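You operate a simulated robot arm through the tools that you are given. There is no shell and no other tool. Be economical: measure what you need, move in short steps, check, and stop when the job is done.

Carry out the task below with a simulated two-armed robot. There is one attempt and no reset: what you move stays moved.

Task
Put the 22 mm small ring from the top of the teal bench on the cream disc there and the 24 mm small ring on the shelf of the teal bench. Shut the upper cream drawer. Put the tape roll on the top of the green bench away on the top of the drawer unit. Put one of the tubs from the top of the green bench on the shelf of the teal bench. Press the green spinner button two times. Take the cream cord from the top of the blue table and leave it on the top of the teal bench. Switch the red plate switch on. Open the right red drawer, take the weight and leave it inside, then shut the drawer. Put one of the wedges from the top of the far side table on the top of the small white table. Take the red pad from the top of the yellow bench and put it on the shelf of the middle bench. Pull the bottom clear drawer open. Do these in any order. Set down upright: weight, wedge, pad.

The check looks at the end state, three seconds after you hand in, the way a careful person would. Anything else that was tipped, shoved, dropped, spilled or broken makes it a failure.

Robot
Two 7-joint arms with two-finger grippers on one trunk, on a base that drives. Base frame: it is fixed to the floor where the robot stands at the start and does not move with it; the origin is under the middle of the robot, x ahead of it, y to its left, z up. Units: m, degrees, N and s.
The left shoulder is at the start at [0.149, 0.216, 1.011], the right one opposite. With the tool pointing down near the work surface each hand reaches from about 0.1 to 0.9 m from the robot's upright axis, wherever it stands, measured 20 degrees to its own side. Places, roughly: bottom clear drawer [-1.2, -1.2, 0.8]; cord [-2.25, 1, 0.75]; disc (12x12x1 cm) [0.9, 0.1, 0.8]; drawer [-4.8, 1.6, 0.7]; green spinner button [0.4, 1.9, 0.7]; pad [-2.5, 2.5, 1]; red plate switch [-2.7, 0.7, 0.8]; right red drawer [-4.8, 1.6, 0.7]; shelf of the middle bench [-2, -1.9, 0.2]; shelf of the teal bench [0.7, -0.5, 0.2]; small ring [0.75, 0, 0.75]; tape roll (5x5x3 cm) [0.8, 1.3, 0.9]; top of the drawer unit (23x30 cm) [-1.16, -1.24, 1.1]; top of the small white table [-3.2, -0.7, 0.8]; top of the teal bench [0.7, -0.5, 0.8]; tub (11x12x9 cm) [0.5, 1.4, 0.9]; upper cream drawer [0.3, 0.9, 0.5]; wedge [-0.5, -3, 0.75]; weight (9x6x7 cm) [-1.6, -2.2, 0.9]. Payload 3.18 kg a hand.
The tool frame of a hand sits at the grasp point between the pads (the TCP): z along the fingers, y along the line on which they close. The tips reach 0.03 m beyond it. Largest opening 0.144 m; the body of the gripper starts 0.103 m behind the TCP.
Orientation is that of the tool frame in the base frame, as a unit quaternion [x, y, z, w]. With the fingers straight down and closing along the base's y, the tool's x points along the base's -x, its y along +y and its z along -z.

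Tools
- The arms move only by the tool nudge_tool. It takes "left_steps", "right_steps" or both (then of equal length, played together; a hand with none holds still); each is text: rows parted by semicolons, each of 7 numbers parted by spaces: the turn, a rotation vector about the tool's x, y, z in degrees, then the shift along the tool's x, y, z in m, then the opening, from 0 (shut) to 1 (fully open). In form: wx wy wz tx ty tz jaw; .... A call has 1 to 10 rows; each row shifts and turns the commanded pose from where the row before left it, along the tool's axes as they then stand. Rows are played at 5 a second. More than 0.05 m and 8.6 degrees between two rows, or a gripper value outside its range, and nothing of the call is played. Where a pose cannot be reached the arm comes as near as it can. A force on the tool above 40 N (or 10 N above the force at the start of the call, whichever is more), or a blocked arm, ends the call early, and 0.2 s more pass. The fingers move at their own pace and stop on an object; they squeeze with about 44 N. The grip force told is the motor's: it shows also when the fingers shut on nothing. Time passes only in rows, and 0.2 s behind the last, so rows that do not move let the fingers close. It gives the time, the measured TCP pose, the force on the tool (base axes), the opening and the grip force at its end, in the units of the frame above (readings bear some noise), with the torque about the TCP (base axes, N m) and any sound that the robot's microphone picked up, and new pictures: "show" is both (left out), scene, wrist or none (wrist: the cameras of the hands that moved).
- Cameras (640 x 400 px; columns grow to the right, rows downward): "scene" is now at [0.2883, 0.0248, 1.2083]; the picture's right is [0.28, -0.96, 0.00], its down [-0.37, -0.11, -0.92] and it looks along [0.89, 0.26, -0.39] (base axes); focal length 214 px, centre (320, 200). "left" rides on the left gripper at [0.076, -0.016, -0.143] in its tool frame; the picture's right is [0.21, 0.98, 0.00], its down [-0.84, 0.18, -0.51] and it looks along [-0.50, 0.11, 0.86] (tool axes); focal length 218 px, centre (320, 200). "right" rides on the right gripper at [0.077, 0.016, -0.143] in its tool frame; the picture's right is [-0.21, 0.98, 0.00], its down [-0.84, -0.18, -0.51] and it looks along [-0.50, -0.11, 0.86] (tool axes); focal length 218 px, centre (320, 200).
- move_column(by): slides the trunk up (or, below 0, down) by that many m; the arms and the scene camera ride with it, the base frame stays. It gives what a move gives, with no picture.
- base_move(legs): drives the robot by 1 to 6 legs, each [ahead, left, turn to the left] in m, m and degrees, along the robot's own axes; the way and the turn of a leg run together, so that a leg with both is an arc; at most 1.5 m and 180 degrees a leg. The arms and the cameras ride along, it lands a little off, and it stops where it bumps. It gives what a move gives, and a new picture of the scene camera.
- turn_head(pan, tilt): turns the head with the scene camera to pan (to the left, within 80 degrees either way) and tilt (down, from -29 to 69), counted from straight ahead of the robot. It gives what a move gives, and a new picture of the scene camera.
- probe_pixels(camera, pixels): for up to 12 pixels [column, row] of the newest picture of that camera ("zoom" is the newest enlarged one), the place [x, y, z] in the base frame of the surface seen there, good to about 0.003 m. The clock stands still meanwhile.
- close_up(camera, box): a new picture of the part [left, top, right, bottom] of that camera's present view, enlarged. The clock stands still meanwhile.
- job_done(): hands the job in; it is judged then, once.

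Go step by step. Measure first, check grasps and placings, and put right what went wrong. The budget is 364 turns and 360 pictures, counting those below and the enlarged ones. Unless the task says otherwise, let go and move clear before handing in, and close with one line.

The tools are called after "Request:" by a JSON object that holds its "api" and its "payload". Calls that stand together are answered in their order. nudge_tool: Moves the arms, as the interface text tells. Its arguments: {"type":"object","properties":{"left_steps":{"type":"string"},"right_steps":{"type":"string"},"show":{"type":"string","enum":["both","scene","wrist","none"]}},"required":[]} The other tools are called the same way: move_column (by) slides the trunk up or down; base_move (legs) drives the base; turn_head (pan, tilt) turns the head that bears the scene camera; probe_pixels (camera, pixels) gives the place of the surface under pixels of a picture; close_up (camera, box) takes an enlarged picture of a part of a camera's view; job_done () hands the job in.

At the start:

```text
time: 0.0
left_tcp_pos: [0.3315, 0.255, 1.1245]
left_tool_rot: [0.0, 1.0, 0.0, 0.001]
left_contact_force: [0.5, -0.5, 0.3]
left_moment: [-0.01, -0.03, 0.0]
left_gripper_width: 0.1436
left_gripper_force: 0.0
right_tcp_pos: [0.3832, -0.0401, 1.0582]
right_tool_rot: [0.075, 0.995, -0.064, -0.01]
right_contact_force: [104.6, 96.8, -102.4]
right_moment: [-19.85, 6.5, -14.05]
right_gripper_width: 0.1441
right_gripper_force: 0.1
trunk travel left (down, up): [-0.1, 0.269]
robot x, y, heading: [-0.0004, 0.0033, 0.2]
head pan, tilt: [52.4, 68.8]
```

scene: 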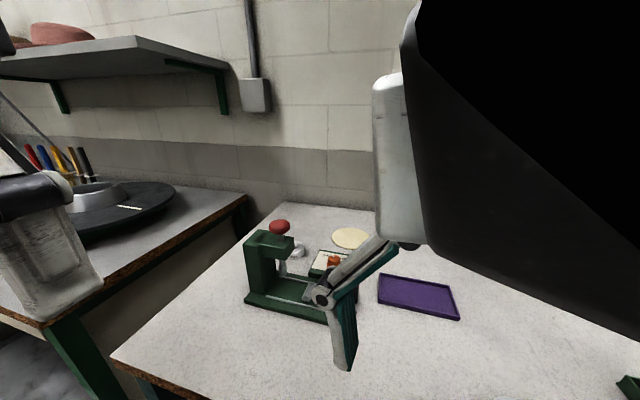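
right: 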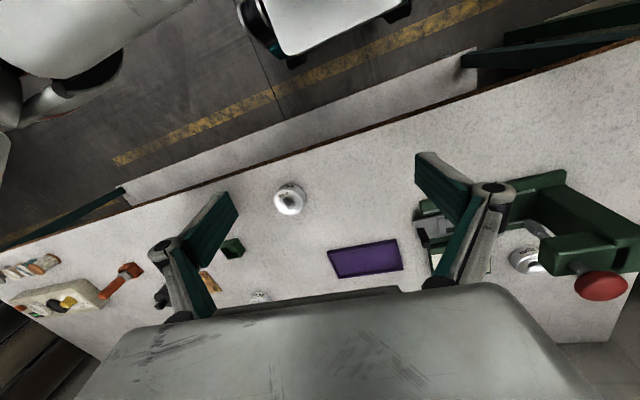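
left: 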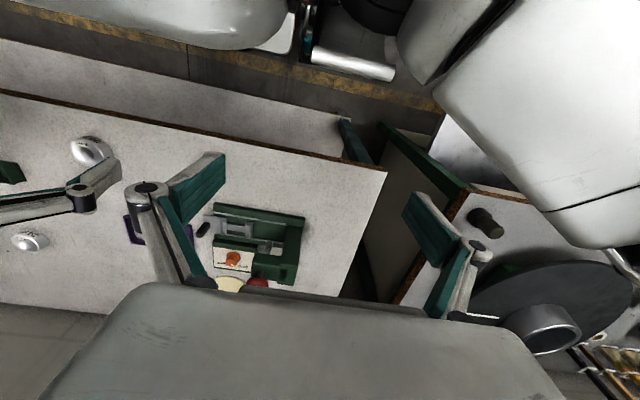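

The right hand reads a large force, and in the scene view (dark mass at 400-640) it seems to be up against the head. I'll move it gently away to the right.

Request:
{"api": "nudge_tool", "payload": {"right_steps": "0 0 0 -0.02 -0.03 0 1; 0 0 0 -0.01 -0.04 0 1; 0 0 0 0 -0.04 0 1; 0 0 0 0 -0.04 0 1", "show": "both"}}

```text
time: 1.0
left_tcp_pos: [0.3293, 0.2557, 1.1266]
left_tool_rot: [0.001, 1.0, 0.0, 0.003]
left_contact_force: [-0.8, 0.2, 0.7]
left_moment: [0.0, -0.02, -0.04]
left_gripper_width: 0.1441
left_gripper_force: 0.1
right_tcp_pos: [0.3857, -0.1931, 1.0793]
right_tool_rot: [0.073, 0.995, -0.061, -0.008]
right_contact_force: [0.0, 0.2, 0.0]
right_moment: [-0.02, -0.01, 0.01]
right_gripper_width: 0.1438
right_gripper_force: 0.1
trunk travel left (down, up): [-0.1, 0.269]
robot x, y, heading: [0.0017, -0.0028, 0.2]
head pan, tilt: [52.4, 68.8]
```

scene: 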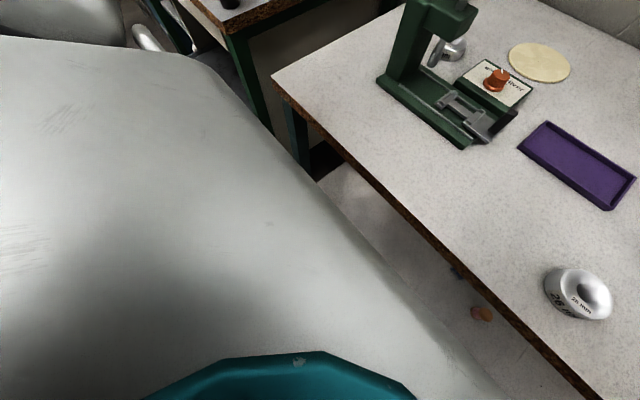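
right: 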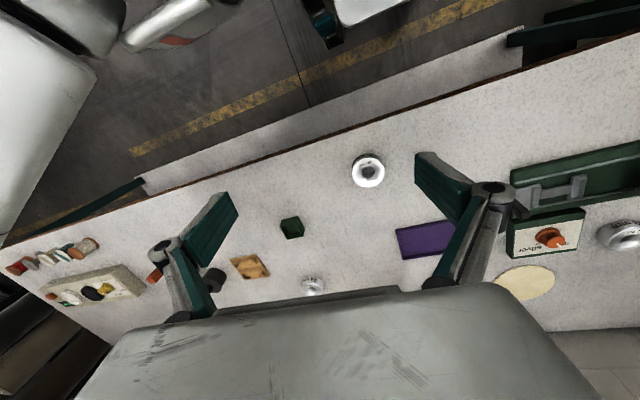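

The force is gone and the head is free. A ring labelled 26 mm shows at (578,293). I'll look ahead at the teal bench.

Request:
{"api": "turn_head", "payload": {"pan": -15, "tilt": 40}}

Request:
{"api": "turn_head", "payload": {"pan": 50, "tilt": 30}}

Request:
{"api": "turn_head", "payload": {"pan": -70, "tilt": 30}}

```text
time: 2.4
left_tcp_pos: [0.3314, 0.2546, 1.1244]
left_tool_rot: [0.001, 1.0, 0.0, 0.0]
left_contact_force: [0.3, 0.9, 0.2]
left_moment: [-0.02, -0.01, 0.0]
left_gripper_width: 0.1439
left_gripper_force: 0.0
right_tcp_pos: [0.3887, -0.1925, 1.075]
right_tool_rot: [0.074, 0.995, -0.063, -0.01]
right_contact_force: [0.5, 0.8, -0.4]
right_moment: [0.0, 0.0, 0.02]
right_gripper_width: 0.1442
right_gripper_force: 0.0
trunk travel left (down, up): [-0.1, 0.269]
robot x, y, heading: [0.0018, 0.0006, 0.0]
head pan, tilt: [-15.0, 40.0]
```

scene: 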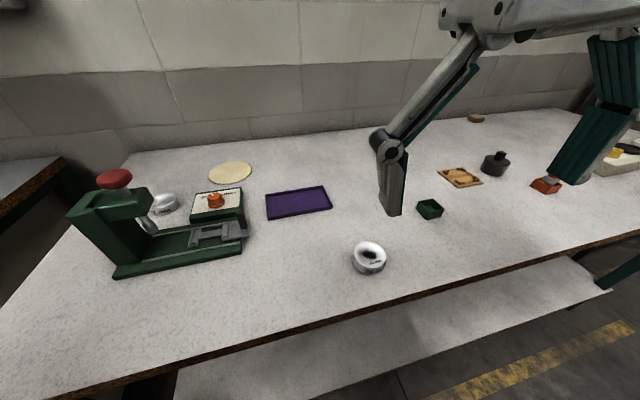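

```text
time: 3.7
left_tcp_pos: [0.3315, 0.254, 1.1249]
left_tool_rot: [0.0, 1.0, 0.0, 0.0]
left_contact_force: [0.7, 0.2, 0.2]
left_moment: [-0.03, 0.01, -0.02]
left_gripper_width: 0.1443
left_gripper_force: 0.1
right_tcp_pos: [0.3881, -0.1929, 1.0757]
right_tool_rot: [0.075, 0.995, -0.062, -0.011]
right_contact_force: [-0.4, 0.3, 0.1]
right_moment: [0.0, -0.03, -0.02]
right_gripper_width: 0.144
right_gripper_force: 0.0
trunk travel left (down, up): [-0.1, 0.269]
robot x, y, heading: [-0.0007, -0.0037, 0.2]
head pan, tilt: [50.0, 30.0]
```

scene: 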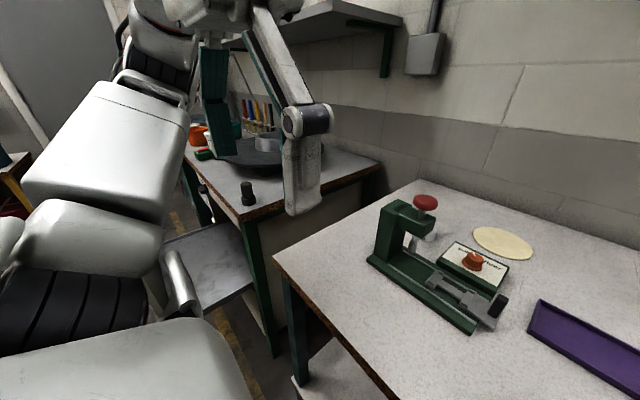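

```text
time: 5.7
left_tcp_pos: [0.332, 0.2556, 1.1253]
left_tool_rot: [0.001, 1.0, 0.001, -0.001]
left_contact_force: [0.2, -0.8, 0.1]
left_moment: [0.03, 0.0, 0.0]
left_gripper_width: 0.1439
left_gripper_force: 0.1
right_tcp_pos: [0.3895, -0.1925, 1.0758]
right_tool_rot: [0.074, 0.995, -0.063, -0.011]
right_contact_force: [0.6, -1.6, 0.3]
right_moment: [0.01, 0.02, 0.0]
right_gripper_width: 0.144
right_gripper_force: 0.1
trunk travel left (down, up): [-0.1, 0.269]
robot x, y, heading: [-0.0048, -0.0021, -0.2]
head pan, tilt: [-70.0, 30.0]
```

scene: 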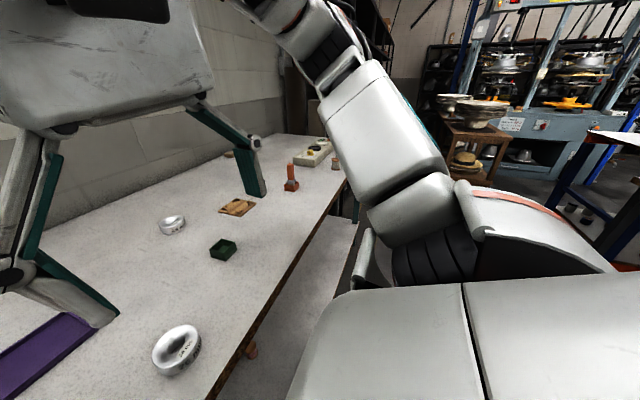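

Rings are at (172,225), (178,350) and, behind the green clamp, a third. I need the labels, so I'll zoom in.

Request:
{"api": "close_up", "payload": {"camera": "scene", "box": [140, 200, 220, 250]}}

Request:
{"api": "close_up", "payload": {"camera": "scene", "box": [130, 310, 226, 385]}}

Request:
{"api": "probe_pixels", "payload": {"camera": "scene", "pixels": [[172, 222], [178, 345], [60, 230], [235, 207], [222, 246], [206, 320], [260, 300], [290, 182]]}}

Request:
{"api": "turn_head", "payload": {"pan": 20, "tilt": 35}}

```text
8.00 times, centred on (180, 225) of scene
```

zoom: 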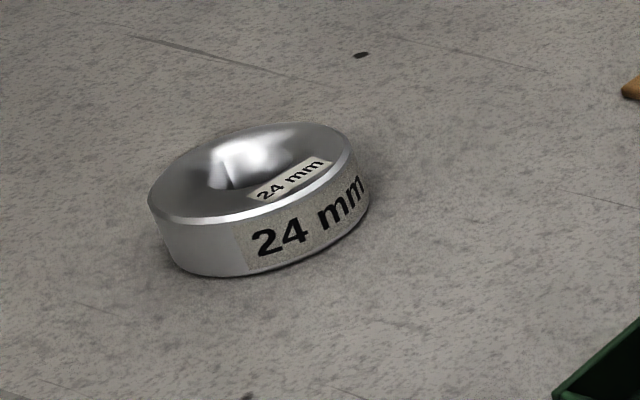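

```text
5.33 times, centred on (178, 348) of scene
```

zoom: 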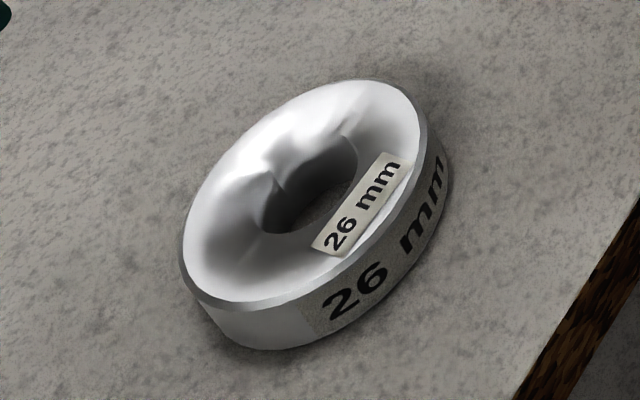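

```text
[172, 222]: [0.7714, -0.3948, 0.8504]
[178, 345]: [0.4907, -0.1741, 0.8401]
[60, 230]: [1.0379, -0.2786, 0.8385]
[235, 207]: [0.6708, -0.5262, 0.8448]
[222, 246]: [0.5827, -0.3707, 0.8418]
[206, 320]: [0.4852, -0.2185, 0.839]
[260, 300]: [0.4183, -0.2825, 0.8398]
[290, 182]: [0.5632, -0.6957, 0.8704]
```

```text
time: 7.4
left_tcp_pos: [0.3318, 0.2548, 1.1241]
left_tool_rot: [0.0, 1.0, 0.0, 0.0]
left_contact_force: [0.0, -0.6, 0.5]
left_moment: [0.0, 0.01, -0.01]
left_gripper_width: 0.1439
left_gripper_force: 0.0
right_tcp_pos: [0.3894, -0.1931, 1.0761]
right_tool_rot: [0.074, 0.995, -0.063, -0.01]
right_contact_force: [0.0, 0.0, -0.7]
right_moment: [-0.03, 0.03, 0.0]
right_gripper_width: 0.1442
right_gripper_force: 0.0
trunk travel left (down, up): [-0.1, 0.269]
robot x, y, heading: [-0.0013, -0.0016, 0.3]
head pan, tilt: [20.0, 35.0]
```

scene: 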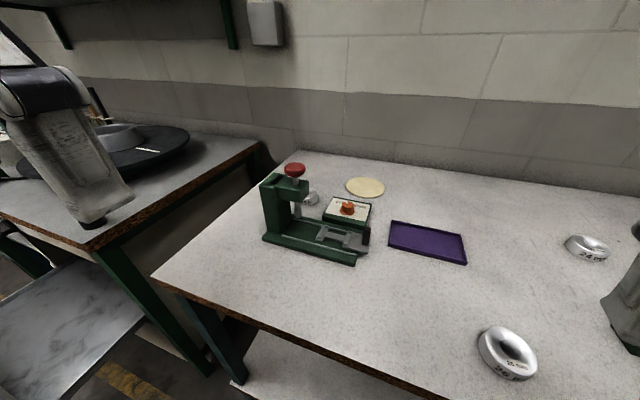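

The 24 mm ring is at about (0.77,-0.39). The ring behind the clamp at (310,198) should be the 22 mm; I'll check it and measure around it.

Request:
{"api": "close_up", "payload": {"camera": "scene", "box": [256, 150, 416, 250]}}

Request:
{"api": "probe_pixels", "payload": {"camera": "scene", "pixels": [[312, 200], [307, 194], [365, 187], [350, 185], [384, 188], [293, 168], [270, 190], [590, 250], [576, 240], [607, 245], [300, 370], [150, 290]]}}

```text
4.00 times, centred on (336, 200) of scene
```

zoom: 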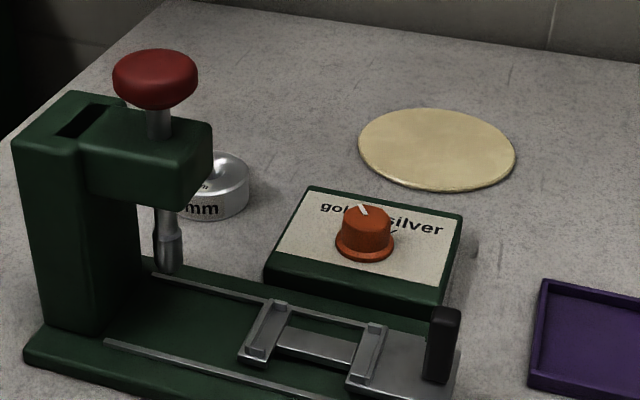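

```text
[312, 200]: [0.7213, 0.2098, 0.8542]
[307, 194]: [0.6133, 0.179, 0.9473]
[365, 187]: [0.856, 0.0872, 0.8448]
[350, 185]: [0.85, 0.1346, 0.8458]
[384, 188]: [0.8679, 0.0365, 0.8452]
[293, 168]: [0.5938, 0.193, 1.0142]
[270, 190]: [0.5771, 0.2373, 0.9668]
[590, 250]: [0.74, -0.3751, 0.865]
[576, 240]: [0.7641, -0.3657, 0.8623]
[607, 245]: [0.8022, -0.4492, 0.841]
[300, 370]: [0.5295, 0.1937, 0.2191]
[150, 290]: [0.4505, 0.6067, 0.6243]
```

The ring behind the clamp at about (0.735,0.215) reads "…mm" and must be the 22 mm one. I'll move the left hand above it at a height that clears the clamp (top 1.014) and confirm with the wrist camera.

Request:
{"api": "nudge_tool", "payload": {"left_steps": "0 0 0 -0.05 0 0 1;0 0 0 -0.05 0 0 1;0 0 0 -0.05 0 0 1;0 0 0 -0.05 0 0 1;0 0 0 -0.05 0 0 1;0 0 0 -0.05 -0.01 0 1;0 0 0 -0.04 -0.02 0 1;0 0 0 0 0 0 1", "show": "both"}}

```text
refused: row 6 steps farther than a row can; nothing moved
```

Request:
{"api": "nudge_tool", "payload": {"left_steps": "0 0 0 -0.05 0 0 1;0 0 0 -0.05 0 0 1;0 0 0 -0.05 0 0 1;0 0 0 -0.05 0 0 1;0 0 0 -0.05 0 0 1;0 0 0 -0.048 -0.01 0 1;0 0 0 -0.04 -0.02 0 1;0 0 0 0 0 0 1", "show": "both"}}

```text
time: 9.2
left_tcp_pos: [0.5855, 0.236, 1.094]
left_tool_rot: [-0.019, 1.0, -0.009, 0.011]
left_contact_force: [-0.2, -1.4, 0.4]
left_moment: [0.02, -0.01, 0.04]
left_gripper_width: 0.144
left_gripper_force: 0.0
left hand out of reach, approached as far as the arm can: row 3, 4, 5, 6, 7
right_tcp_pos: [0.3902, -0.1935, 1.0753]
right_tool_rot: [0.074, 0.995, -0.064, -0.009]
right_contact_force: [-0.6, 0.1, 0.8]
right_moment: [0.0, 0.02, 0.0]
right_gripper_width: 0.1439
right_gripper_force: 0.0
trunk travel left (down, up): [-0.1, 0.269]
robot x, y, heading: [-0.0005, 0.002, 0.2]
head pan, tilt: [20.0, 35.0]
```

scene: 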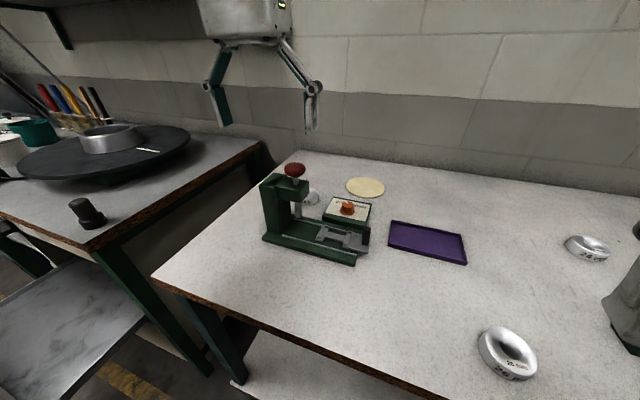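
left: 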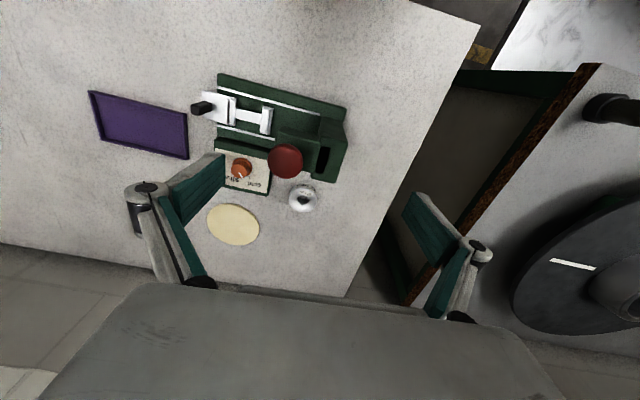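

At this height the arm runs out of reach, so the trunk should rise. First I'll locate the ring (303,198) and disc (233,225) in the wrist view.

Request:
{"api": "probe_pixels", "payload": {"camera": "left", "pixels": [[303, 186], [303, 211], [291, 199], [318, 199], [233, 225], [285, 161], [322, 163], [300, 130], [270, 185], [232, 205], [233, 244]]}}

Request:
{"api": "move_column", "payload": {"by": 0.25}}

Request:
{"api": "close_up", "payload": {"camera": "left", "box": [240, 150, 400, 250]}}

```text
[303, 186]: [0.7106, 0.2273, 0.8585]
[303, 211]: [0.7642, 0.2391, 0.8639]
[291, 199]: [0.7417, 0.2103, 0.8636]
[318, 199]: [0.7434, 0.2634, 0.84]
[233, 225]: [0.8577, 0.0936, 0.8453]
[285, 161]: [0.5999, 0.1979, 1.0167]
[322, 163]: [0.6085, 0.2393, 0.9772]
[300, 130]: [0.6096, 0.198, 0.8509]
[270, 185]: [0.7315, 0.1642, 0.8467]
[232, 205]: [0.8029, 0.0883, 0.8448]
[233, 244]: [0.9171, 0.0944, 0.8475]
```

```text
time: 11.8
left_tcp_pos: [0.3907, 0.2346, 1.5545]
left_tool_rot: [-0.016, 0.965, -0.014, 0.26]
left_contact_force: [-0.1, -0.1, -0.3]
left_moment: [-0.04, -0.01, 0.0]
left_gripper_width: 0.144
left_gripper_force: 0.1
right_tcp_pos: [0.3901, -0.1918, 1.3258]
right_tool_rot: [0.075, 0.995, -0.063, -0.011]
right_contact_force: [0.3, -0.1, 0.8]
right_moment: [-0.01, 0.0, -0.01]
right_gripper_width: 0.144
right_gripper_force: 0.1
trunk travel left (down, up): [-0.35, 0.019]
robot x, y, heading: [-0.0011, 0.0, 0.1]
head pan, tilt: [20.0, 35.0]
```

```text
4.00 times, centred on (320, 200) of left
```

zoom: 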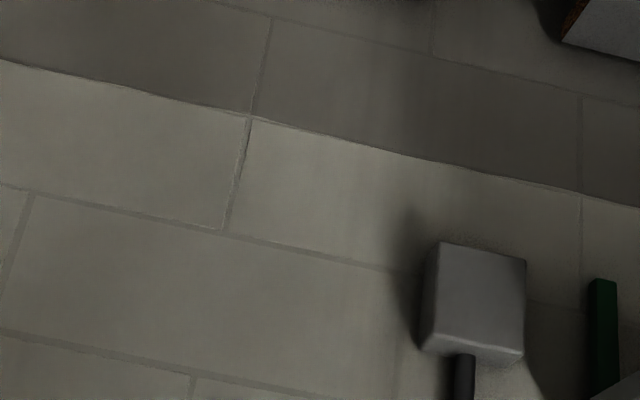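

Lifting the trunk left the left hand tilted. I'll see where its command stands with an idle row.

Request:
{"api": "nudge_tool", "payload": {"left_steps": "0 0 0 0 0 0 1;0 0 0 0 0 0 1;0 0 0 0 0 0 1;0 0 0 0 0 0 1", "show": "none"}}

```text
time: 12.8
left_tcp_pos: [0.3922, 0.2345, 1.5542]
left_tool_rot: [-0.016, 0.965, -0.013, 0.261]
left_contact_force: [-0.1, -0.1, 0.9]
left_moment: [0.0, 0.0, 0.0]
left_gripper_width: 0.1441
left_gripper_force: 0.0
right_tcp_pos: [0.3902, -0.1916, 1.3268]
right_tool_rot: [0.075, 0.995, -0.063, -0.01]
right_contact_force: [1.0, -0.4, -0.5]
right_moment: [0.02, -0.01, -0.01]
right_gripper_width: 0.1438
right_gripper_force: 0.1
trunk travel left (down, up): [-0.35, 0.019]
robot x, y, heading: [-0.0008, -0.0039, -0.0]
head pan, tilt: [20.0, 35.0]
```

The command follows the measured pose. I'll turn the hand back to straight down and come over the ring.

Request:
{"api": "nudge_tool", "payload": {"left_steps": "0 7.5 0 0 0 0.03 1;0 7.5 0 0 0 0.03 1;0 7.5 0 0 0 0.03 1;0 7.5 0 0 0 0.03 1;0 0 0 -0.04 0 0.02 1;0 0 0 -0.04 0 0.02 1;0 0 0 -0.04 0 0.02 1;0 0 0 -0.04 0 0.02 1;0 0 0 -0.04 0 0.02 1;0 0 0 -0.04 0 0.02 1", "show": "none"}}

```text
time: 15.0
left_tcp_pos: [0.5476, 0.2927, 1.3998]
left_tool_rot: [-0.055, 0.989, -0.022, 0.138]
left_contact_force: [-0.1, -0.3, -0.7]
left_moment: [-0.02, 0.06, 0.03]
left_gripper_width: 0.1437
left_gripper_force: 0.2
left hand out of reach, approached as far as the arm can: row 1, 2, 3, 4, 5, 6, 7, 8, 9, 10
right_tcp_pos: [0.3945, -0.1904, 1.3253]
right_tool_rot: [0.074, 0.995, -0.064, -0.012]
right_contact_force: [0.0, -0.2, -0.7]
right_moment: [-0.02, 0.07, -0.01]
right_gripper_width: 0.1438
right_gripper_force: 0.1
trunk travel left (down, up): [-0.35, 0.019]
robot x, y, heading: [0.0037, 0.0022, -0.2]
head pan, tilt: [20.0, 35.0]
```

Still limited by height; going down brings it into reach.

Request:
{"api": "nudge_tool", "payload": {"left_steps": "0 0 0 0 0 0.05 1;0 0 0 0 0 0.05 1;0 0 0 0 0 0.05 1;0 0 0 0 0 0.03 1;0 0 0 0 0 0 1", "show": "wrist"}}

```text
time: 16.2
left_tcp_pos: [0.5885, 0.2874, 1.23]
left_tool_rot: [-0.051, 0.989, -0.021, 0.137]
left_contact_force: [0.2, -0.9, 0.5]
left_moment: [0.01, 0.0, 0.02]
left_gripper_width: 0.1439
left_gripper_force: 0.1
right_tcp_pos: [0.3892, -0.1927, 1.327]
right_tool_rot: [0.074, 0.995, -0.063, -0.01]
right_contact_force: [0.1, 0.3, 0.5]
right_moment: [0.01, -0.02, 0.0]
right_gripper_width: 0.1439
right_gripper_force: 0.0
trunk travel left (down, up): [-0.35, 0.019]
robot x, y, heading: [0.0022, 0.0011, 0.0]
head pan, tilt: [20.0, 35.0]
```

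left: 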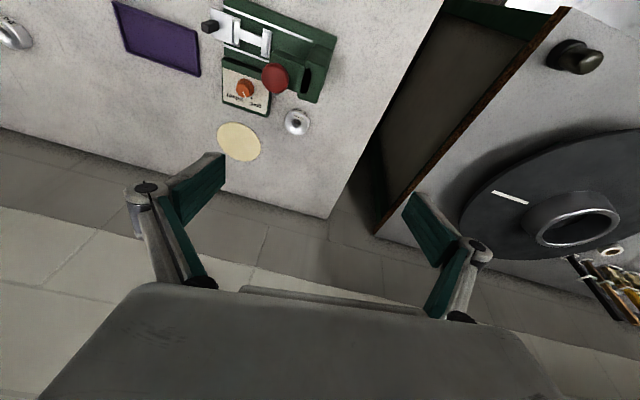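

The trunk is high enough now; the hand is tilted about 16°. I'll straighten it, come down to 1.12, then forward over the ring at about (0.738,0.236).

Request:
{"api": "nudge_tool", "payload": {"left_steps": "-1.2 7.8 2.9 0 0 0.03 1;-1.2 7.8 2.9 0 0 0.03 1;0 0 0 -0.02 -0.01 0.04 1;0 0 0 -0.03 -0.01 0.01 1;0 0 0 -0.04 -0.01 0 1;0 0 0 -0.04 -0.01 0 1;0 0 0 -0.02 -0.01 0 1;0 0 0 0 0 0 1", "show": "wrist"}}

```text
time: 18.0
left_tcp_pos: [0.6185, 0.2769, 1.1419]
left_tool_rot: [-0.002, 1.0, 0.001, 0.002]
left_contact_force: [-0.3, -0.5, -0.8]
left_moment: [0.01, -0.01, 0.0]
left_gripper_width: 0.1442
left_gripper_force: 0.0
left hand out of reach, approached as far as the arm can: row 2, 4, 5, 6, 7
right_tcp_pos: [0.39, -0.1906, 1.3265]
right_tool_rot: [0.074, 0.995, -0.063, -0.011]
right_contact_force: [-0.2, -0.6, 0.2]
right_moment: [0.0, 0.03, 0.01]
right_gripper_width: 0.1439
right_gripper_force: 0.1
trunk travel left (down, up): [-0.35, 0.019]
robot x, y, heading: [-0.0057, -0.0009, -0.3]
head pan, tilt: [20.0, 35.0]
```

left: 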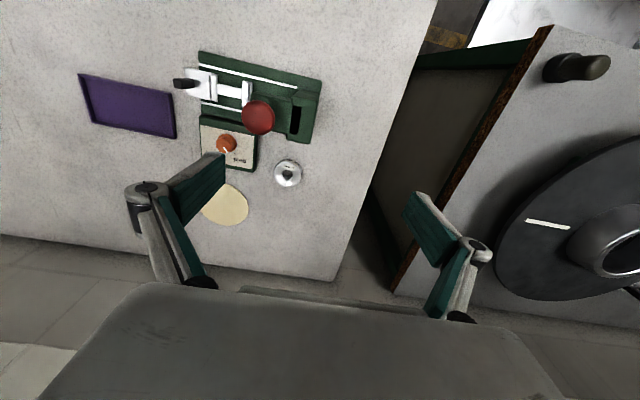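

Reach at this height stays short (0.62). I'll swing left to y≈0.35 clear of the clamp, descend, and test the forward reach lower down.

Request:
{"api": "nudge_tool", "payload": {"left_steps": "0 0 0 0 0.04 0 1;0 0 0 0 0.035 0.02 1;0 0 0 0 0 0.05 1;0 0 0 0 0 0.05 1;0 0 0 -0.04 0 0.02 1;0 0 0 -0.04 0 0.0 1;0 0 0 -0.04 0 0 1;0 0 0 0 0 0 1", "show": "wrist"}}

```text
time: 19.8
left_tcp_pos: [0.6599, 0.277, 1.0263]
left_tool_rot: [0.0, 1.0, 0.0, 0.001]
left_contact_force: [-0.2, -1.1, 0.3]
left_moment: [-0.01, -0.04, 0.03]
left_gripper_width: 0.1441
left_gripper_force: 0.0
left hand out of reach, approached as far as the arm can: row 1, 2, 6, 7
right_tcp_pos: [0.3895, -0.1916, 1.3261]
right_tool_rot: [0.075, 0.995, -0.063, -0.01]
right_contact_force: [-0.7, -0.6, 0.3]
right_moment: [0.01, -0.02, 0.0]
right_gripper_width: 0.1441
right_gripper_force: 0.0
trunk travel left (down, up): [-0.35, 0.019]
robot x, y, heading: [-0.0, 0.0024, -0.1]
head pan, tilt: [20.0, 35.0]
```

left: 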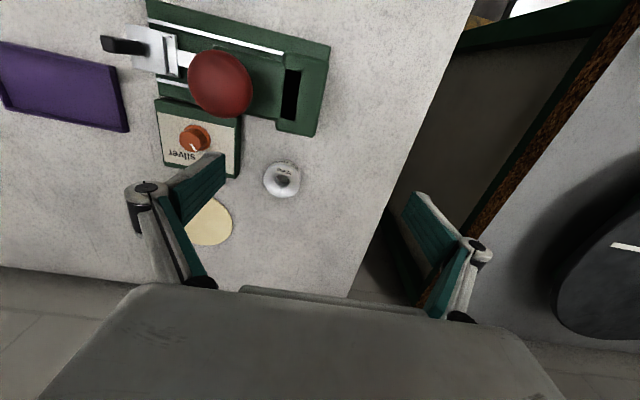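

Reach grows only slowly as I descend; the robot should stand closer. I'll look down at the gap between base and bench.

Request:
{"api": "turn_head", "payload": {"pan": 0, "tilt": 69}}

```text
time: 20.8
left_tcp_pos: [0.6587, 0.2756, 1.0248]
left_tool_rot: [-0.001, 1.0, 0.0, 0.001]
left_contact_force: [-0.3, -0.3, 0.5]
left_moment: [0.01, -0.01, 0.0]
left_gripper_width: 0.144
left_gripper_force: 0.1
right_tcp_pos: [0.3902, -0.1919, 1.3272]
right_tool_rot: [0.075, 0.995, -0.063, -0.01]
right_contact_force: [0.9, -0.1, 0.5]
right_moment: [0.02, 0.03, 0.01]
right_gripper_width: 0.1438
right_gripper_force: 0.1
trunk travel left (down, up): [-0.35, 0.019]
robot x, y, heading: [0.0013, -0.0012, 0.0]
head pan, tilt: [0.0, 68.8]
```

scene: 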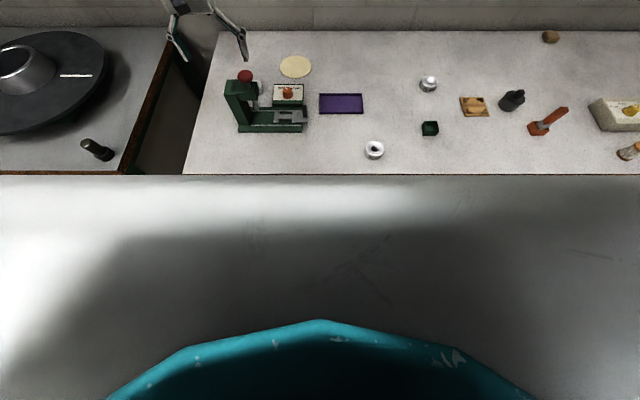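

A big grey body of the robot hides the gap. I'll measure it.

Request:
{"api": "probe_pixels", "payload": {"camera": "scene", "pixels": [[320, 190], [320, 178], [100, 185], [600, 185], [320, 250], [320, 330], [320, 171], [250, 171], [130, 171], [600, 165], [490, 178]]}}

```text
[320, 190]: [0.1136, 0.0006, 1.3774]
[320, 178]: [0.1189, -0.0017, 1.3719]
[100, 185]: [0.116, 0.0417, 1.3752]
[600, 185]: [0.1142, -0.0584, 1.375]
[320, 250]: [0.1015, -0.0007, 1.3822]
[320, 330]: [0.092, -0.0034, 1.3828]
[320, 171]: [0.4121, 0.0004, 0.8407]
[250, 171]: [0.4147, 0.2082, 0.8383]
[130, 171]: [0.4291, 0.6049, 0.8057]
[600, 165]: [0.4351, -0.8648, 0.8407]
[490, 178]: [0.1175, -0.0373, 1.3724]
```

The chest hides the floor. The right wrist camera sees the robot base near its top edge; I'll use that.

Request:
{"api": "close_up", "payload": {"camera": "right", "box": [0, 0, 640, 400]}}

```text
1.00 times, centred on (320, 200) of right (not enlarged: the box is as wide or as high as the picture)
```

zoom: 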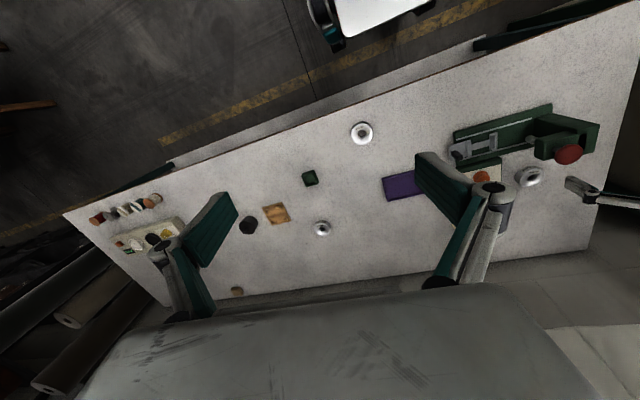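

Request:
{"api": "probe_pixels", "payload": {"camera": "zoom", "pixels": [[360, 35], [385, 28], [345, 30], [335, 45], [430, 5], [440, 55], [315, 97], [300, 105], [440, 65], [330, 95], [180, 165], [480, 40]]}}

```text
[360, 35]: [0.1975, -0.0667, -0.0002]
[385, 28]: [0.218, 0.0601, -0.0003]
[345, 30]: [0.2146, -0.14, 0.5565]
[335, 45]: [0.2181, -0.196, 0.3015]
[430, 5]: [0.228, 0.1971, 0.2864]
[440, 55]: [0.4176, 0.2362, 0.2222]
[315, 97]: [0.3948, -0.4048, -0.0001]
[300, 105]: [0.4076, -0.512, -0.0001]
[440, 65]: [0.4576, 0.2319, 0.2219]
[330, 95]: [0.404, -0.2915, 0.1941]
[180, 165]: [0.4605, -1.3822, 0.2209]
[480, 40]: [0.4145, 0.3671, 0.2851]
```

The base's front is at x≈0.228 and the shelf/bench edge at ≈0.404, so 0.12 m forward is safe.

Request:
{"api": "base_move", "payload": {"legs": [[0.12, 0, 0]]}}

Request:
{"api": "close_up", "payload": {"camera": "left", "box": [0, 0, 640, 400]}}

```text
time: 22.2
left_tcp_pos: [0.7743, 0.2757, 1.0255]
left_tool_rot: [-0.001, 1.0, -0.001, 0.001]
left_contact_force: [0.3, -0.3, 0.6]
left_moment: [0.02, -0.06, 0.0]
left_gripper_width: 0.1441
left_gripper_force: 0.1
right_tcp_pos: [0.5044, -0.1927, 1.3272]
right_tool_rot: [0.074, 0.995, -0.063, -0.01]
right_contact_force: [-1.4, -0.1, 0.8]
right_moment: [0.02, -0.08, 0.01]
right_gripper_width: 0.144
right_gripper_force: 0.1
trunk travel left (down, up): [-0.35, 0.019]
robot x, y, heading: [0.1175, -0.0024, 0.0]
head pan, tilt: [0.0, 68.8]
stopped in leg 1: the robot was blocked; the commanded pose is now the measured one
```

scene: 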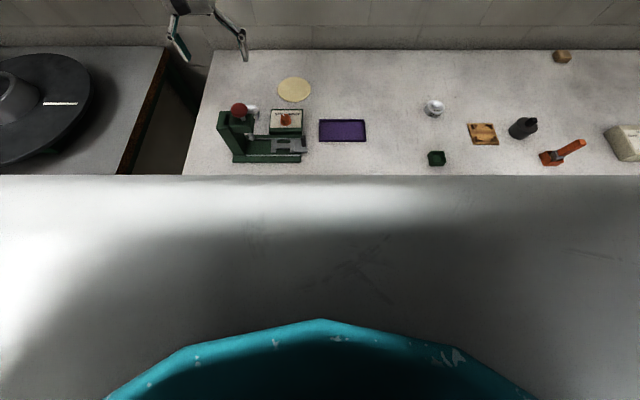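

```text
1.00 times, centred on (320, 200) of left (not enlarged: the box is as wide or as high as the picture)
```

zoom: 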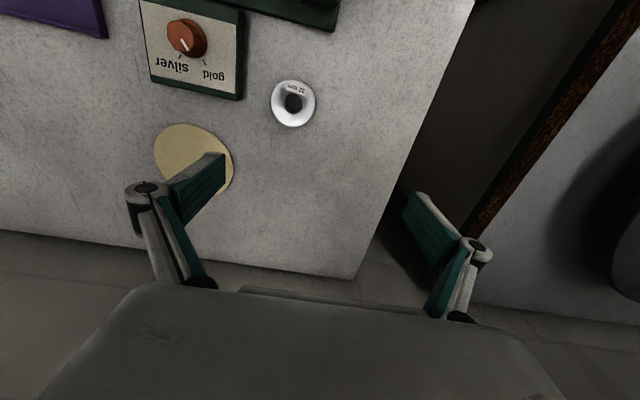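

The ring shows "22 mm" at (297,87). The base touched the bench at the very end; I'll check positions of the ring and bench edge.

Request:
{"api": "probe_pixels", "payload": {"camera": "zoom", "pixels": [[294, 82], [294, 123], [274, 104], [313, 104], [293, 103], [195, 160], [165, 150], [215, 135], [230, 175], [240, 90], [330, 25], [190, 38]]}}

Request:
{"api": "probe_pixels", "payload": {"camera": "scene", "pixels": [[320, 171], [250, 171], [434, 100], [426, 108], [443, 108], [294, 90], [438, 160]]}}

```text
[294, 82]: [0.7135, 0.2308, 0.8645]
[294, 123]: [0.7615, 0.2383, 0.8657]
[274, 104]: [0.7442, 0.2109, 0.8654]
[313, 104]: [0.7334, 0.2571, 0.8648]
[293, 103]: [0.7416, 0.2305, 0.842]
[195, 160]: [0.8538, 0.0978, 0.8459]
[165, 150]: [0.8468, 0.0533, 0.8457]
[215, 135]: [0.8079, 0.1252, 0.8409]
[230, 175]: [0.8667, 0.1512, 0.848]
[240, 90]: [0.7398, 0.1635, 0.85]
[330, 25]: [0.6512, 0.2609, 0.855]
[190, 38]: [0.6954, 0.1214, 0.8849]
```

```text
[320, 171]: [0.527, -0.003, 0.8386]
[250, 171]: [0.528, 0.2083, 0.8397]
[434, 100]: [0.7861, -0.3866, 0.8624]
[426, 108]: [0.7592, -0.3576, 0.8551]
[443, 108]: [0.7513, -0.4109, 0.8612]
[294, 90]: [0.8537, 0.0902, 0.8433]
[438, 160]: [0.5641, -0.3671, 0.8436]
```

The 22 mm ring is still at (0.738,0.234), top 0.865, about 5 cm wide; the disc centre is (0.856,0.092). I'll line up above with fingers partly closed and descend.

Request:
{"api": "nudge_tool", "payload": {"left_steps": "0 0 0 0.018 -0.021 0 0.6;0 0 0 0.018 -0.021 0.02 0.6;0 0 0 0 0 0.03 0.6;0 0 0 0 0 0.03 0.6;0 0 0 0 0 0.02 0.6;0 0 0 0 0 0 0.6", "show": "wrist"}}

```text
time: 23.6
left_tcp_pos: [0.7399, 0.2336, 0.9235]
left_tool_rot: [0.0, 1.0, 0.0, 0.0]
left_contact_force: [0.4, 0.9, 0.3]
left_moment: [0.01, -0.03, 0.07]
left_gripper_width: 0.0864
left_gripper_force: 0.1
right_tcp_pos: [0.5067, -0.1926, 1.3262]
right_tool_rot: [0.075, 0.995, -0.062, -0.011]
right_contact_force: [0.4, 0.4, 0.2]
right_moment: [0.03, 0.0, 0.01]
right_gripper_width: 0.1442
right_gripper_force: 0.0
trunk travel left (down, up): [-0.35, 0.019]
robot x, y, heading: [0.1148, 0.0031, 0.1]
head pan, tilt: [0.0, 68.8]
```

left: 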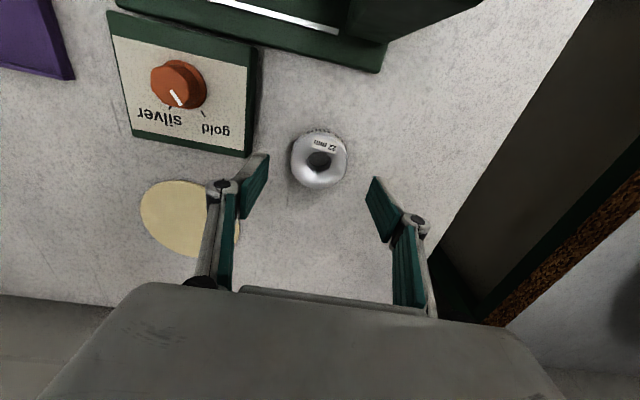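

Aligned, ring between the fingers at (320,158). Descend 5 cm and close.

Request:
{"api": "nudge_tool", "payload": {"left_steps": "0 0 0 0 0 0.025 0.6;0 0 0 0 0 0.023 0.6;0 0 0 0 0 0 0.2;0 0 0 0 0 0 0.1;0 0 0 0 0 0 0.1;0 0 0 0 0 0 0.1", "show": "none"}}

```text
time: 25.0
left_tcp_pos: [0.7387, 0.2351, 0.8752]
left_tool_rot: [-0.001, 1.0, -0.001, 0.0]
left_contact_force: [0.8, -0.2, 0.5]
left_moment: [-0.02, 0.01, -0.02]
left_gripper_width: 0.0565
left_gripper_force: 44.0
right_tcp_pos: [0.5051, -0.1922, 1.3267]
right_tool_rot: [0.075, 0.995, -0.064, -0.012]
right_contact_force: [0.7, -0.3, 0.6]
right_moment: [0.02, 0.02, -0.01]
right_gripper_width: 0.1442
right_gripper_force: 0.0
trunk travel left (down, up): [-0.35, 0.019]
robot x, y, heading: [0.1143, -0.0024, -0.0]
head pan, tilt: [0.0, 68.8]
```

Ring gripped (0.0565). Lift, carry to above the disc at (0.856,0.092), check.

Request:
{"api": "nudge_tool", "payload": {"left_steps": "0 0 0 0 0 -0.04 0.1;0 0 0 0 0 -0.04 0.1;0 0 0 -0.0295 -0.0358 0 0.1;0 0 0 -0.0295 -0.0358 0 0.1;0 0 0 -0.0295 -0.0358 0 0.1;0 0 0 -0.0295 -0.0358 0 0.1;0 0 0 0 0 0.04 0.1;0 0 0 0 0 0 0.1", "show": "wrist"}}

```text
time: 26.8
left_tcp_pos: [0.8254, 0.1212, 0.9586]
left_tool_rot: [-0.012, 1.0, 0.001, 0.007]
left_contact_force: [0.4, 0.0, -2.1]
left_moment: [-0.02, 0.0, 0.01]
left_gripper_width: 0.0567
left_gripper_force: 44.3
left hand out of reach, approached as far as the arm can: row 5, 6, 7
right_tcp_pos: [0.5059, -0.1923, 1.3258]
right_tool_rot: [0.074, 0.995, -0.064, -0.012]
right_contact_force: [-0.5, 0.0, -0.2]
right_moment: [0.0, -0.04, -0.03]
right_gripper_width: 0.144
right_gripper_force: 0.0
trunk travel left (down, up): [-0.35, 0.019]
robot x, y, heading: [0.1121, 0.0003, 0.1]
head pan, tilt: [0.0, 68.8]
```

left: 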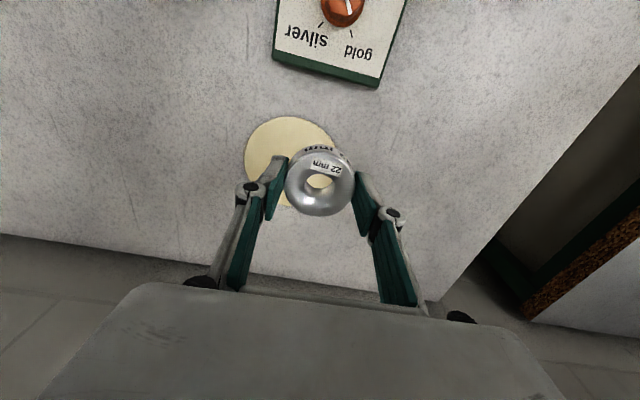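

Reach again limited by height; I'll descend while moving the remaining (+0.03,-0.03).

Request:
{"api": "nudge_tool", "payload": {"left_steps": "0 0 0 0 0 0.025 0.1;0.1 0.8 1.4 0 0 0.025 0.1;0 0 0 -0.01 -0.01 0 0.1;0 0 0 -0.01 -0.01 0 0.1;0 0 0 -0.008 -0.01 0 0.1;0 0 0 0 0 0 0.1", "show": "wrist"}}

```text
time: 28.2
left_tcp_pos: [0.8253, 0.1213, 0.9601]
left_tool_rot: [-0.011, 1.0, 0.0, 0.006]
left_contact_force: [-0.2, 0.3, -1.6]
left_moment: [-0.01, -0.02, 0.02]
left_gripper_width: 0.057
left_gripper_force: 44.0
left hand out of reach, approached as far as the arm can: row 1, 2, 3, 4, 5
right_tcp_pos: [0.5056, -0.1915, 1.3257]
right_tool_rot: [0.074, 0.995, -0.064, -0.012]
right_contact_force: [-1.1, -0.9, 0.2]
right_moment: [0.01, 0.01, -0.01]
right_gripper_width: 0.1442
right_gripper_force: 0.0
trunk travel left (down, up): [-0.35, 0.019]
robot x, y, heading: [0.1143, -0.0024, 0.1]
head pan, tilt: [0.0, 68.8]
```

left: 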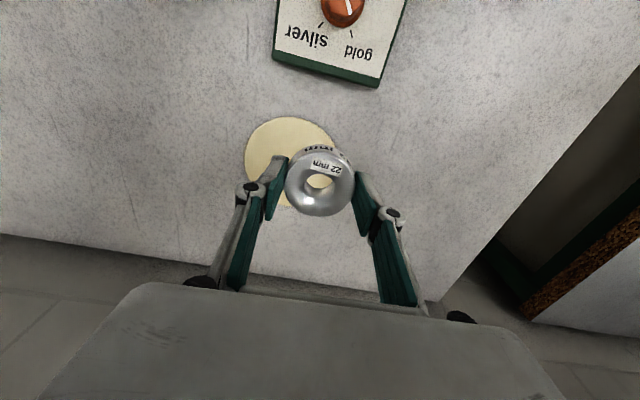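

I'm at a joint limit, so I'll lower the trunk 6 cm (the hand rides along to ≈0.90) and then try the remaining shift.

Request:
{"api": "move_column", "payload": {"by": -0.06}}

Request:
{"api": "nudge_tool", "payload": {"left_steps": "0.1 0.8 1.3 -0.01 -0.01 0 0.1;0 0 0 -0.01 -0.01 0 0.1;0 0 0 -0.01 -0.01 0 0.1;0 0 0 0 0 0 0.1", "show": "wrist"}}

```text
time: 29.2
left_tcp_pos: [0.8273, 0.1213, 0.9023]
left_tool_rot: [-0.013, 1.0, 0.0, 0.007]
left_contact_force: [0.3, -0.3, -0.7]
left_moment: [0.01, -0.02, -0.01]
left_gripper_width: 0.0568
left_gripper_force: 43.4
right_tcp_pos: [0.5069, -0.193, 1.2668]
right_tool_rot: [0.074, 0.995, -0.062, -0.01]
right_contact_force: [0.2, 0.0, 0.8]
right_moment: [0.01, -0.01, 0.0]
right_gripper_width: 0.1441
right_gripper_force: 0.1
trunk travel left (down, up): [-0.29, 0.079]
robot x, y, heading: [0.1147, -0.0002, 0.1]
head pan, tilt: [0.0, 68.8]
```

```text
time: 30.2
left_tcp_pos: [0.8221, 0.116, 0.9048]
left_tool_rot: [0.003, 1.0, 0.0, 0.005]
left_contact_force: [-0.2, -0.2, -1.2]
left_moment: [0.0, 0.03, -0.04]
left_gripper_width: 0.0564
left_gripper_force: 43.6
left hand out of reach, approached as far as the arm can: row 1, 2, 3
right_tcp_pos: [0.507, -0.191, 1.2657]
right_tool_rot: [0.075, 0.995, -0.064, -0.012]
right_contact_force: [-0.3, 0.3, 0.5]
right_moment: [-0.03, 0.03, -0.03]
right_gripper_width: 0.1439
right_gripper_force: 0.0
trunk travel left (down, up): [-0.29, 0.079]
robot x, y, heading: [0.1156, -0.0033, 0.1]
head pan, tilt: [0.0, 68.8]
```

left: 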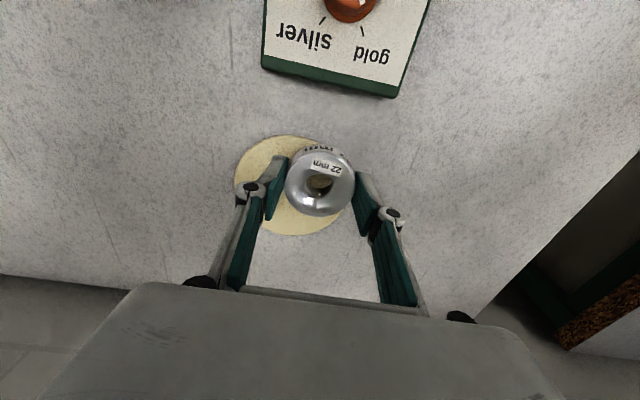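

Close, but limited. I'll try giving the wrist some yaw while moving.

Request:
{"api": "nudge_tool", "payload": {"left_steps": "0 0 -8 0 0 0 0.1;0 0 -8 0 0 0 0.1;0 0 -8 0 0 0 0.1;0 0 0 -0.02 -0.01 0 0.1;0 0 0 -0.01 -0.02 0 0.1;0 0 0 0 0 0 0.1", "show": "wrist"}}

```text
time: 31.6
left_tcp_pos: [0.846, 0.1074, 0.9096]
left_tool_rot: [-0.209, 0.978, -0.001, -0.001]
left_contact_force: [-0.8, -0.3, -1.4]
left_moment: [0.01, -0.04, 0.01]
left_gripper_width: 0.0566
left_gripper_force: 43.3
left hand out of reach, approached as far as the arm can: row 5
right_tcp_pos: [0.508, -0.1916, 1.2651]
right_tool_rot: [0.074, 0.995, -0.064, -0.012]
right_contact_force: [-0.3, -0.6, -1.6]
right_moment: [0.04, 0.02, -0.05]
right_gripper_width: 0.144
right_gripper_force: 0.1
trunk travel left (down, up): [-0.29, 0.079]
robot x, y, heading: [0.1166, 0.001, 0.2]
head pan, tilt: [0.0, 68.8]
```

left: 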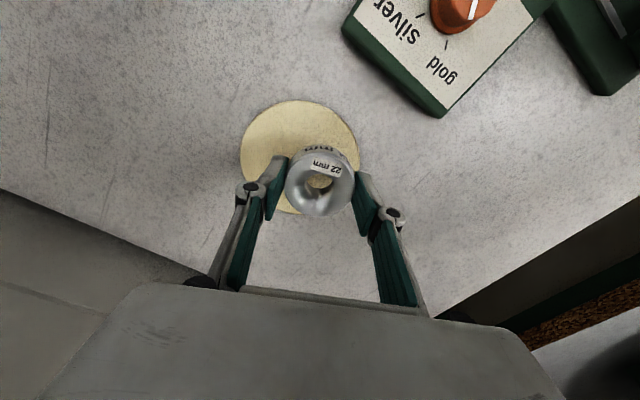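

Yaw helps (wrist joint limit). A bit more yaw and the last ~1.8 cm.

Request:
{"api": "nudge_tool", "payload": {"left_steps": "0 0 -8 0 0 0 0.1;0 0 -8 0 0 0 0.1;0 0 0 0 -0.01 0 0.1;0 0 0 0 -0.01 0 0.1;0 0 0 0 0 0 0.1", "show": "wrist"}}

```text
time: 32.8
left_tcp_pos: [0.8461, 0.1066, 0.9077]
left_tool_rot: [-0.343, 0.939, -0.001, -0.002]
left_contact_force: [0.8, 0.2, -1.6]
left_moment: [-0.01, 0.01, -0.01]
left_gripper_width: 0.0567
left_gripper_force: 44.3
left hand out of reach, approached as far as the arm can: row 3, 4
right_tcp_pos: [0.5055, -0.1924, 1.2657]
right_tool_rot: [0.075, 0.995, -0.064, -0.011]
right_contact_force: [-0.1, 0.6, 0.6]
right_moment: [-0.04, -0.02, 0.01]
right_gripper_width: 0.1439
right_gripper_force: 0.1
trunk travel left (down, up): [-0.29, 0.079]
robot x, y, heading: [0.1143, -0.0031, 0.2]
head pan, tilt: [0.0, 68.8]
```

left: 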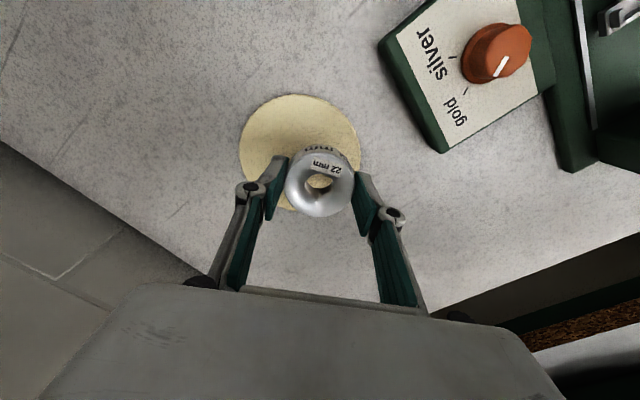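

The ring is within 2 cm of the disc's centre and fully over it (300,150 vs 320,180). I'll lower with the trunk to set it down.

Request:
{"api": "move_column", "payload": {"by": -0.023}}

Request:
{"api": "nudge_tool", "payload": {"left_steps": "0 0 0 0 0 0 0.1", "show": "wrist"}}

```text
time: 33.5
left_tcp_pos: [0.8456, 0.1035, 0.8839]
left_tool_rot: [-0.343, 0.939, -0.001, -0.001]
left_contact_force: [0.1, -0.4, -0.3]
left_moment: [-0.01, 0.01, 0.0]
left_gripper_width: 0.0564
left_gripper_force: 44.0
right_tcp_pos: [0.5054, -0.1922, 1.2426]
right_tool_rot: [0.074, 0.995, -0.062, -0.01]
right_contact_force: [0.1, -1.0, 0.8]
right_moment: [-0.01, -0.05, 0.01]
right_gripper_width: 0.1441
right_gripper_force: 0.1
trunk travel left (down, up): [-0.267, 0.102]
robot x, y, heading: [0.117, 0.0011, 0.1]
head pan, tilt: [0.0, 68.8]
```

```text
time: 33.9
left_tcp_pos: [0.8457, 0.1056, 0.8839]
left_tool_rot: [-0.343, 0.939, 0.0, -0.001]
left_contact_force: [0.4, 0.0, -1.2]
left_moment: [0.02, -0.02, 0.0]
left_gripper_width: 0.0565
left_gripper_force: 44.3
right_tcp_pos: [0.5065, -0.1928, 1.2424]
right_tool_rot: [0.075, 0.995, -0.063, -0.011]
right_contact_force: [0.2, 0.4, 1.3]
right_moment: [-0.03, -0.01, -0.02]
right_gripper_width: 0.1443
right_gripper_force: 0.0
trunk travel left (down, up): [-0.267, 0.102]
robot x, y, heading: [0.1206, -0.002, 0.0]
head pan, tilt: [0.0, 68.8]
```

left: 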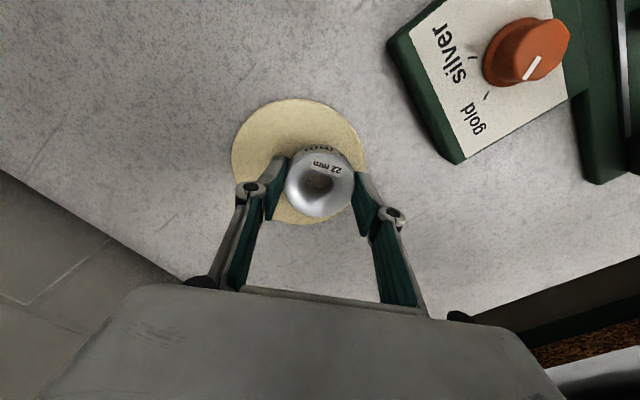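

Essentially at contact. Release and lift straight up.

Request:
{"api": "nudge_tool", "payload": {"left_steps": "0 0 0 0 0 0.001 0.1;0 0 0 0 0 0 0.5;0 0 0 0 0 0 0.6;0 0 0 0 0 -0.02 0.6;0 0 0 0 0 -0.04 0.6;0 0 0 0 0 -0.05 0.6;0 0 0 0 0 -0.03 0.6", "show": "wrist"}}

```text
time: 35.5
left_tcp_pos: [0.8463, 0.1036, 1.0217]
left_tool_rot: [-0.343, 0.939, -0.001, 0.0]
left_contact_force: [-0.3, -0.2, -0.2]
left_moment: [0.04, 0.02, -0.03]
left_gripper_width: 0.0865
left_gripper_force: 0.1
right_tcp_pos: [0.5068, -0.1909, 1.242]
right_tool_rot: [0.074, 0.995, -0.064, -0.012]
right_contact_force: [0.1, -0.5, -0.8]
right_moment: [-0.02, 0.0, 0.0]
right_gripper_width: 0.144
right_gripper_force: 0.1
trunk travel left (down, up): [-0.267, 0.102]
robot x, y, heading: [0.1152, 0.0013, -0.1]
head pan, tilt: [0.0, 68.8]
```

left: 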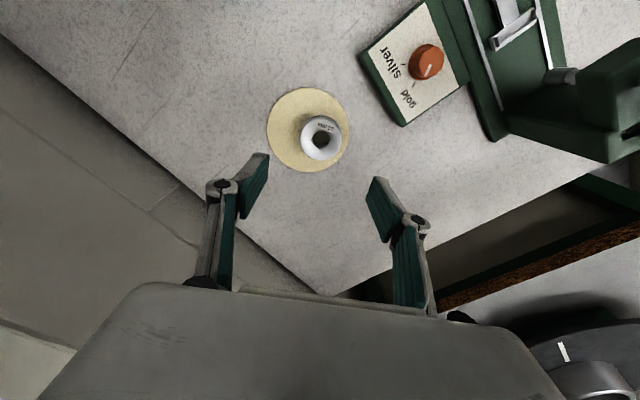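

The 22 mm ring sits on the disc (320,138). Now the right hand: correct its roll and pitch the tool forward ~40° so the 24 mm ring can later go on the low shelf in the same attitude.

Request:
{"api": "nudge_tool", "payload": {"right_steps": "-7.2 0 0 0 0 0 0.6;0 -8 0 0 0 0 0.6;0 -8 0 0 0 0 0.6;0 -8 0 0 0 0 0.6;0 -8 0 0 0 0 0.6;0 -8 0 0 0 0 0.6;0 0 0 0 0 0 0.6", "show": "none"}}

```text
time: 37.1
left_tcp_pos: [0.8477, 0.1031, 1.0214]
left_tool_rot: [-0.343, 0.939, 0.0, -0.001]
left_contact_force: [0.4, -1.2, -0.4]
left_moment: [0.02, 0.01, -0.02]
left_gripper_width: 0.0862
left_gripper_force: 0.1
right_tcp_pos: [0.5077, -0.1935, 1.2422]
right_tool_rot: [0.07, 0.939, -0.026, 0.335]
right_contact_force: [-0.4, 0.7, 0.0]
right_moment: [0.03, 0.05, -0.02]
right_gripper_width: 0.0863
right_gripper_force: 0.0
trunk travel left (down, up): [-0.267, 0.102]
robot x, y, heading: [0.117, 0.0006, -0.2]
head pan, tilt: [0.0, 68.8]
```

Tool is pitched ~39° and level. I'll move to a pre-grasp 10 cm short of the ring along the tool axis.

Request:
{"api": "nudge_tool", "payload": {"right_steps": "0 0 0 0.0025 -0.0169 0.0399 0.6;0 0 0 0.0025 -0.0169 0.0399 0.6;0 0 0 0.0025 -0.0169 0.0399 0.6;0 0 0 0.0025 -0.0169 0.0399 0.6;0 0 0 0.0025 -0.0169 0.0399 0.6;0 0 0 0.0025 -0.0169 0.0399 0.6;0 0 0 0.0025 -0.0169 0.0399 0.6;0 0 0 0.0025 -0.0169 0.0399 0.6;0 0 0 0.0025 -0.0169 0.0399 0.6;0 0 0 0 0 0 0.6", "show": "wrist"}}

```text
time: 39.3
left_tcp_pos: [0.8479, 0.1037, 1.0217]
left_tool_rot: [-0.343, 0.939, -0.001, 0.0]
left_contact_force: [-0.7, 0.1, 0.0]
left_moment: [0.0, -0.02, 0.0]
left_gripper_width: 0.0863
left_gripper_force: 0.0
right_tcp_pos: [0.6902, -0.3751, 0.9523]
right_tool_rot: [0.07, 0.939, -0.027, 0.335]
right_contact_force: [-0.2, -0.2, -0.1]
right_moment: [0.02, -0.03, 0.01]
right_gripper_width: 0.0864
right_gripper_force: 0.0
trunk travel left (down, up): [-0.267, 0.102]
robot x, y, heading: [0.1143, -0.0006, 0.1]
head pan, tilt: [0.0, 68.8]
```

right: 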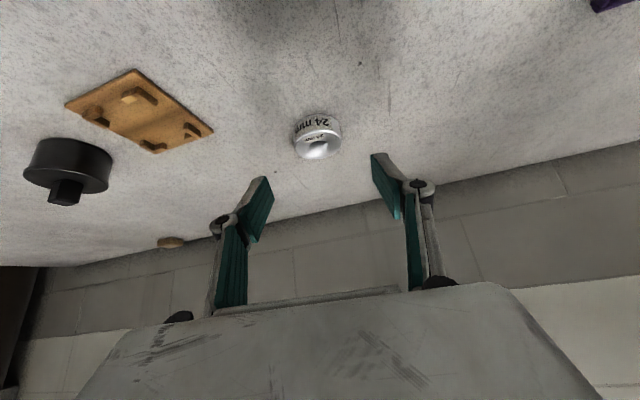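

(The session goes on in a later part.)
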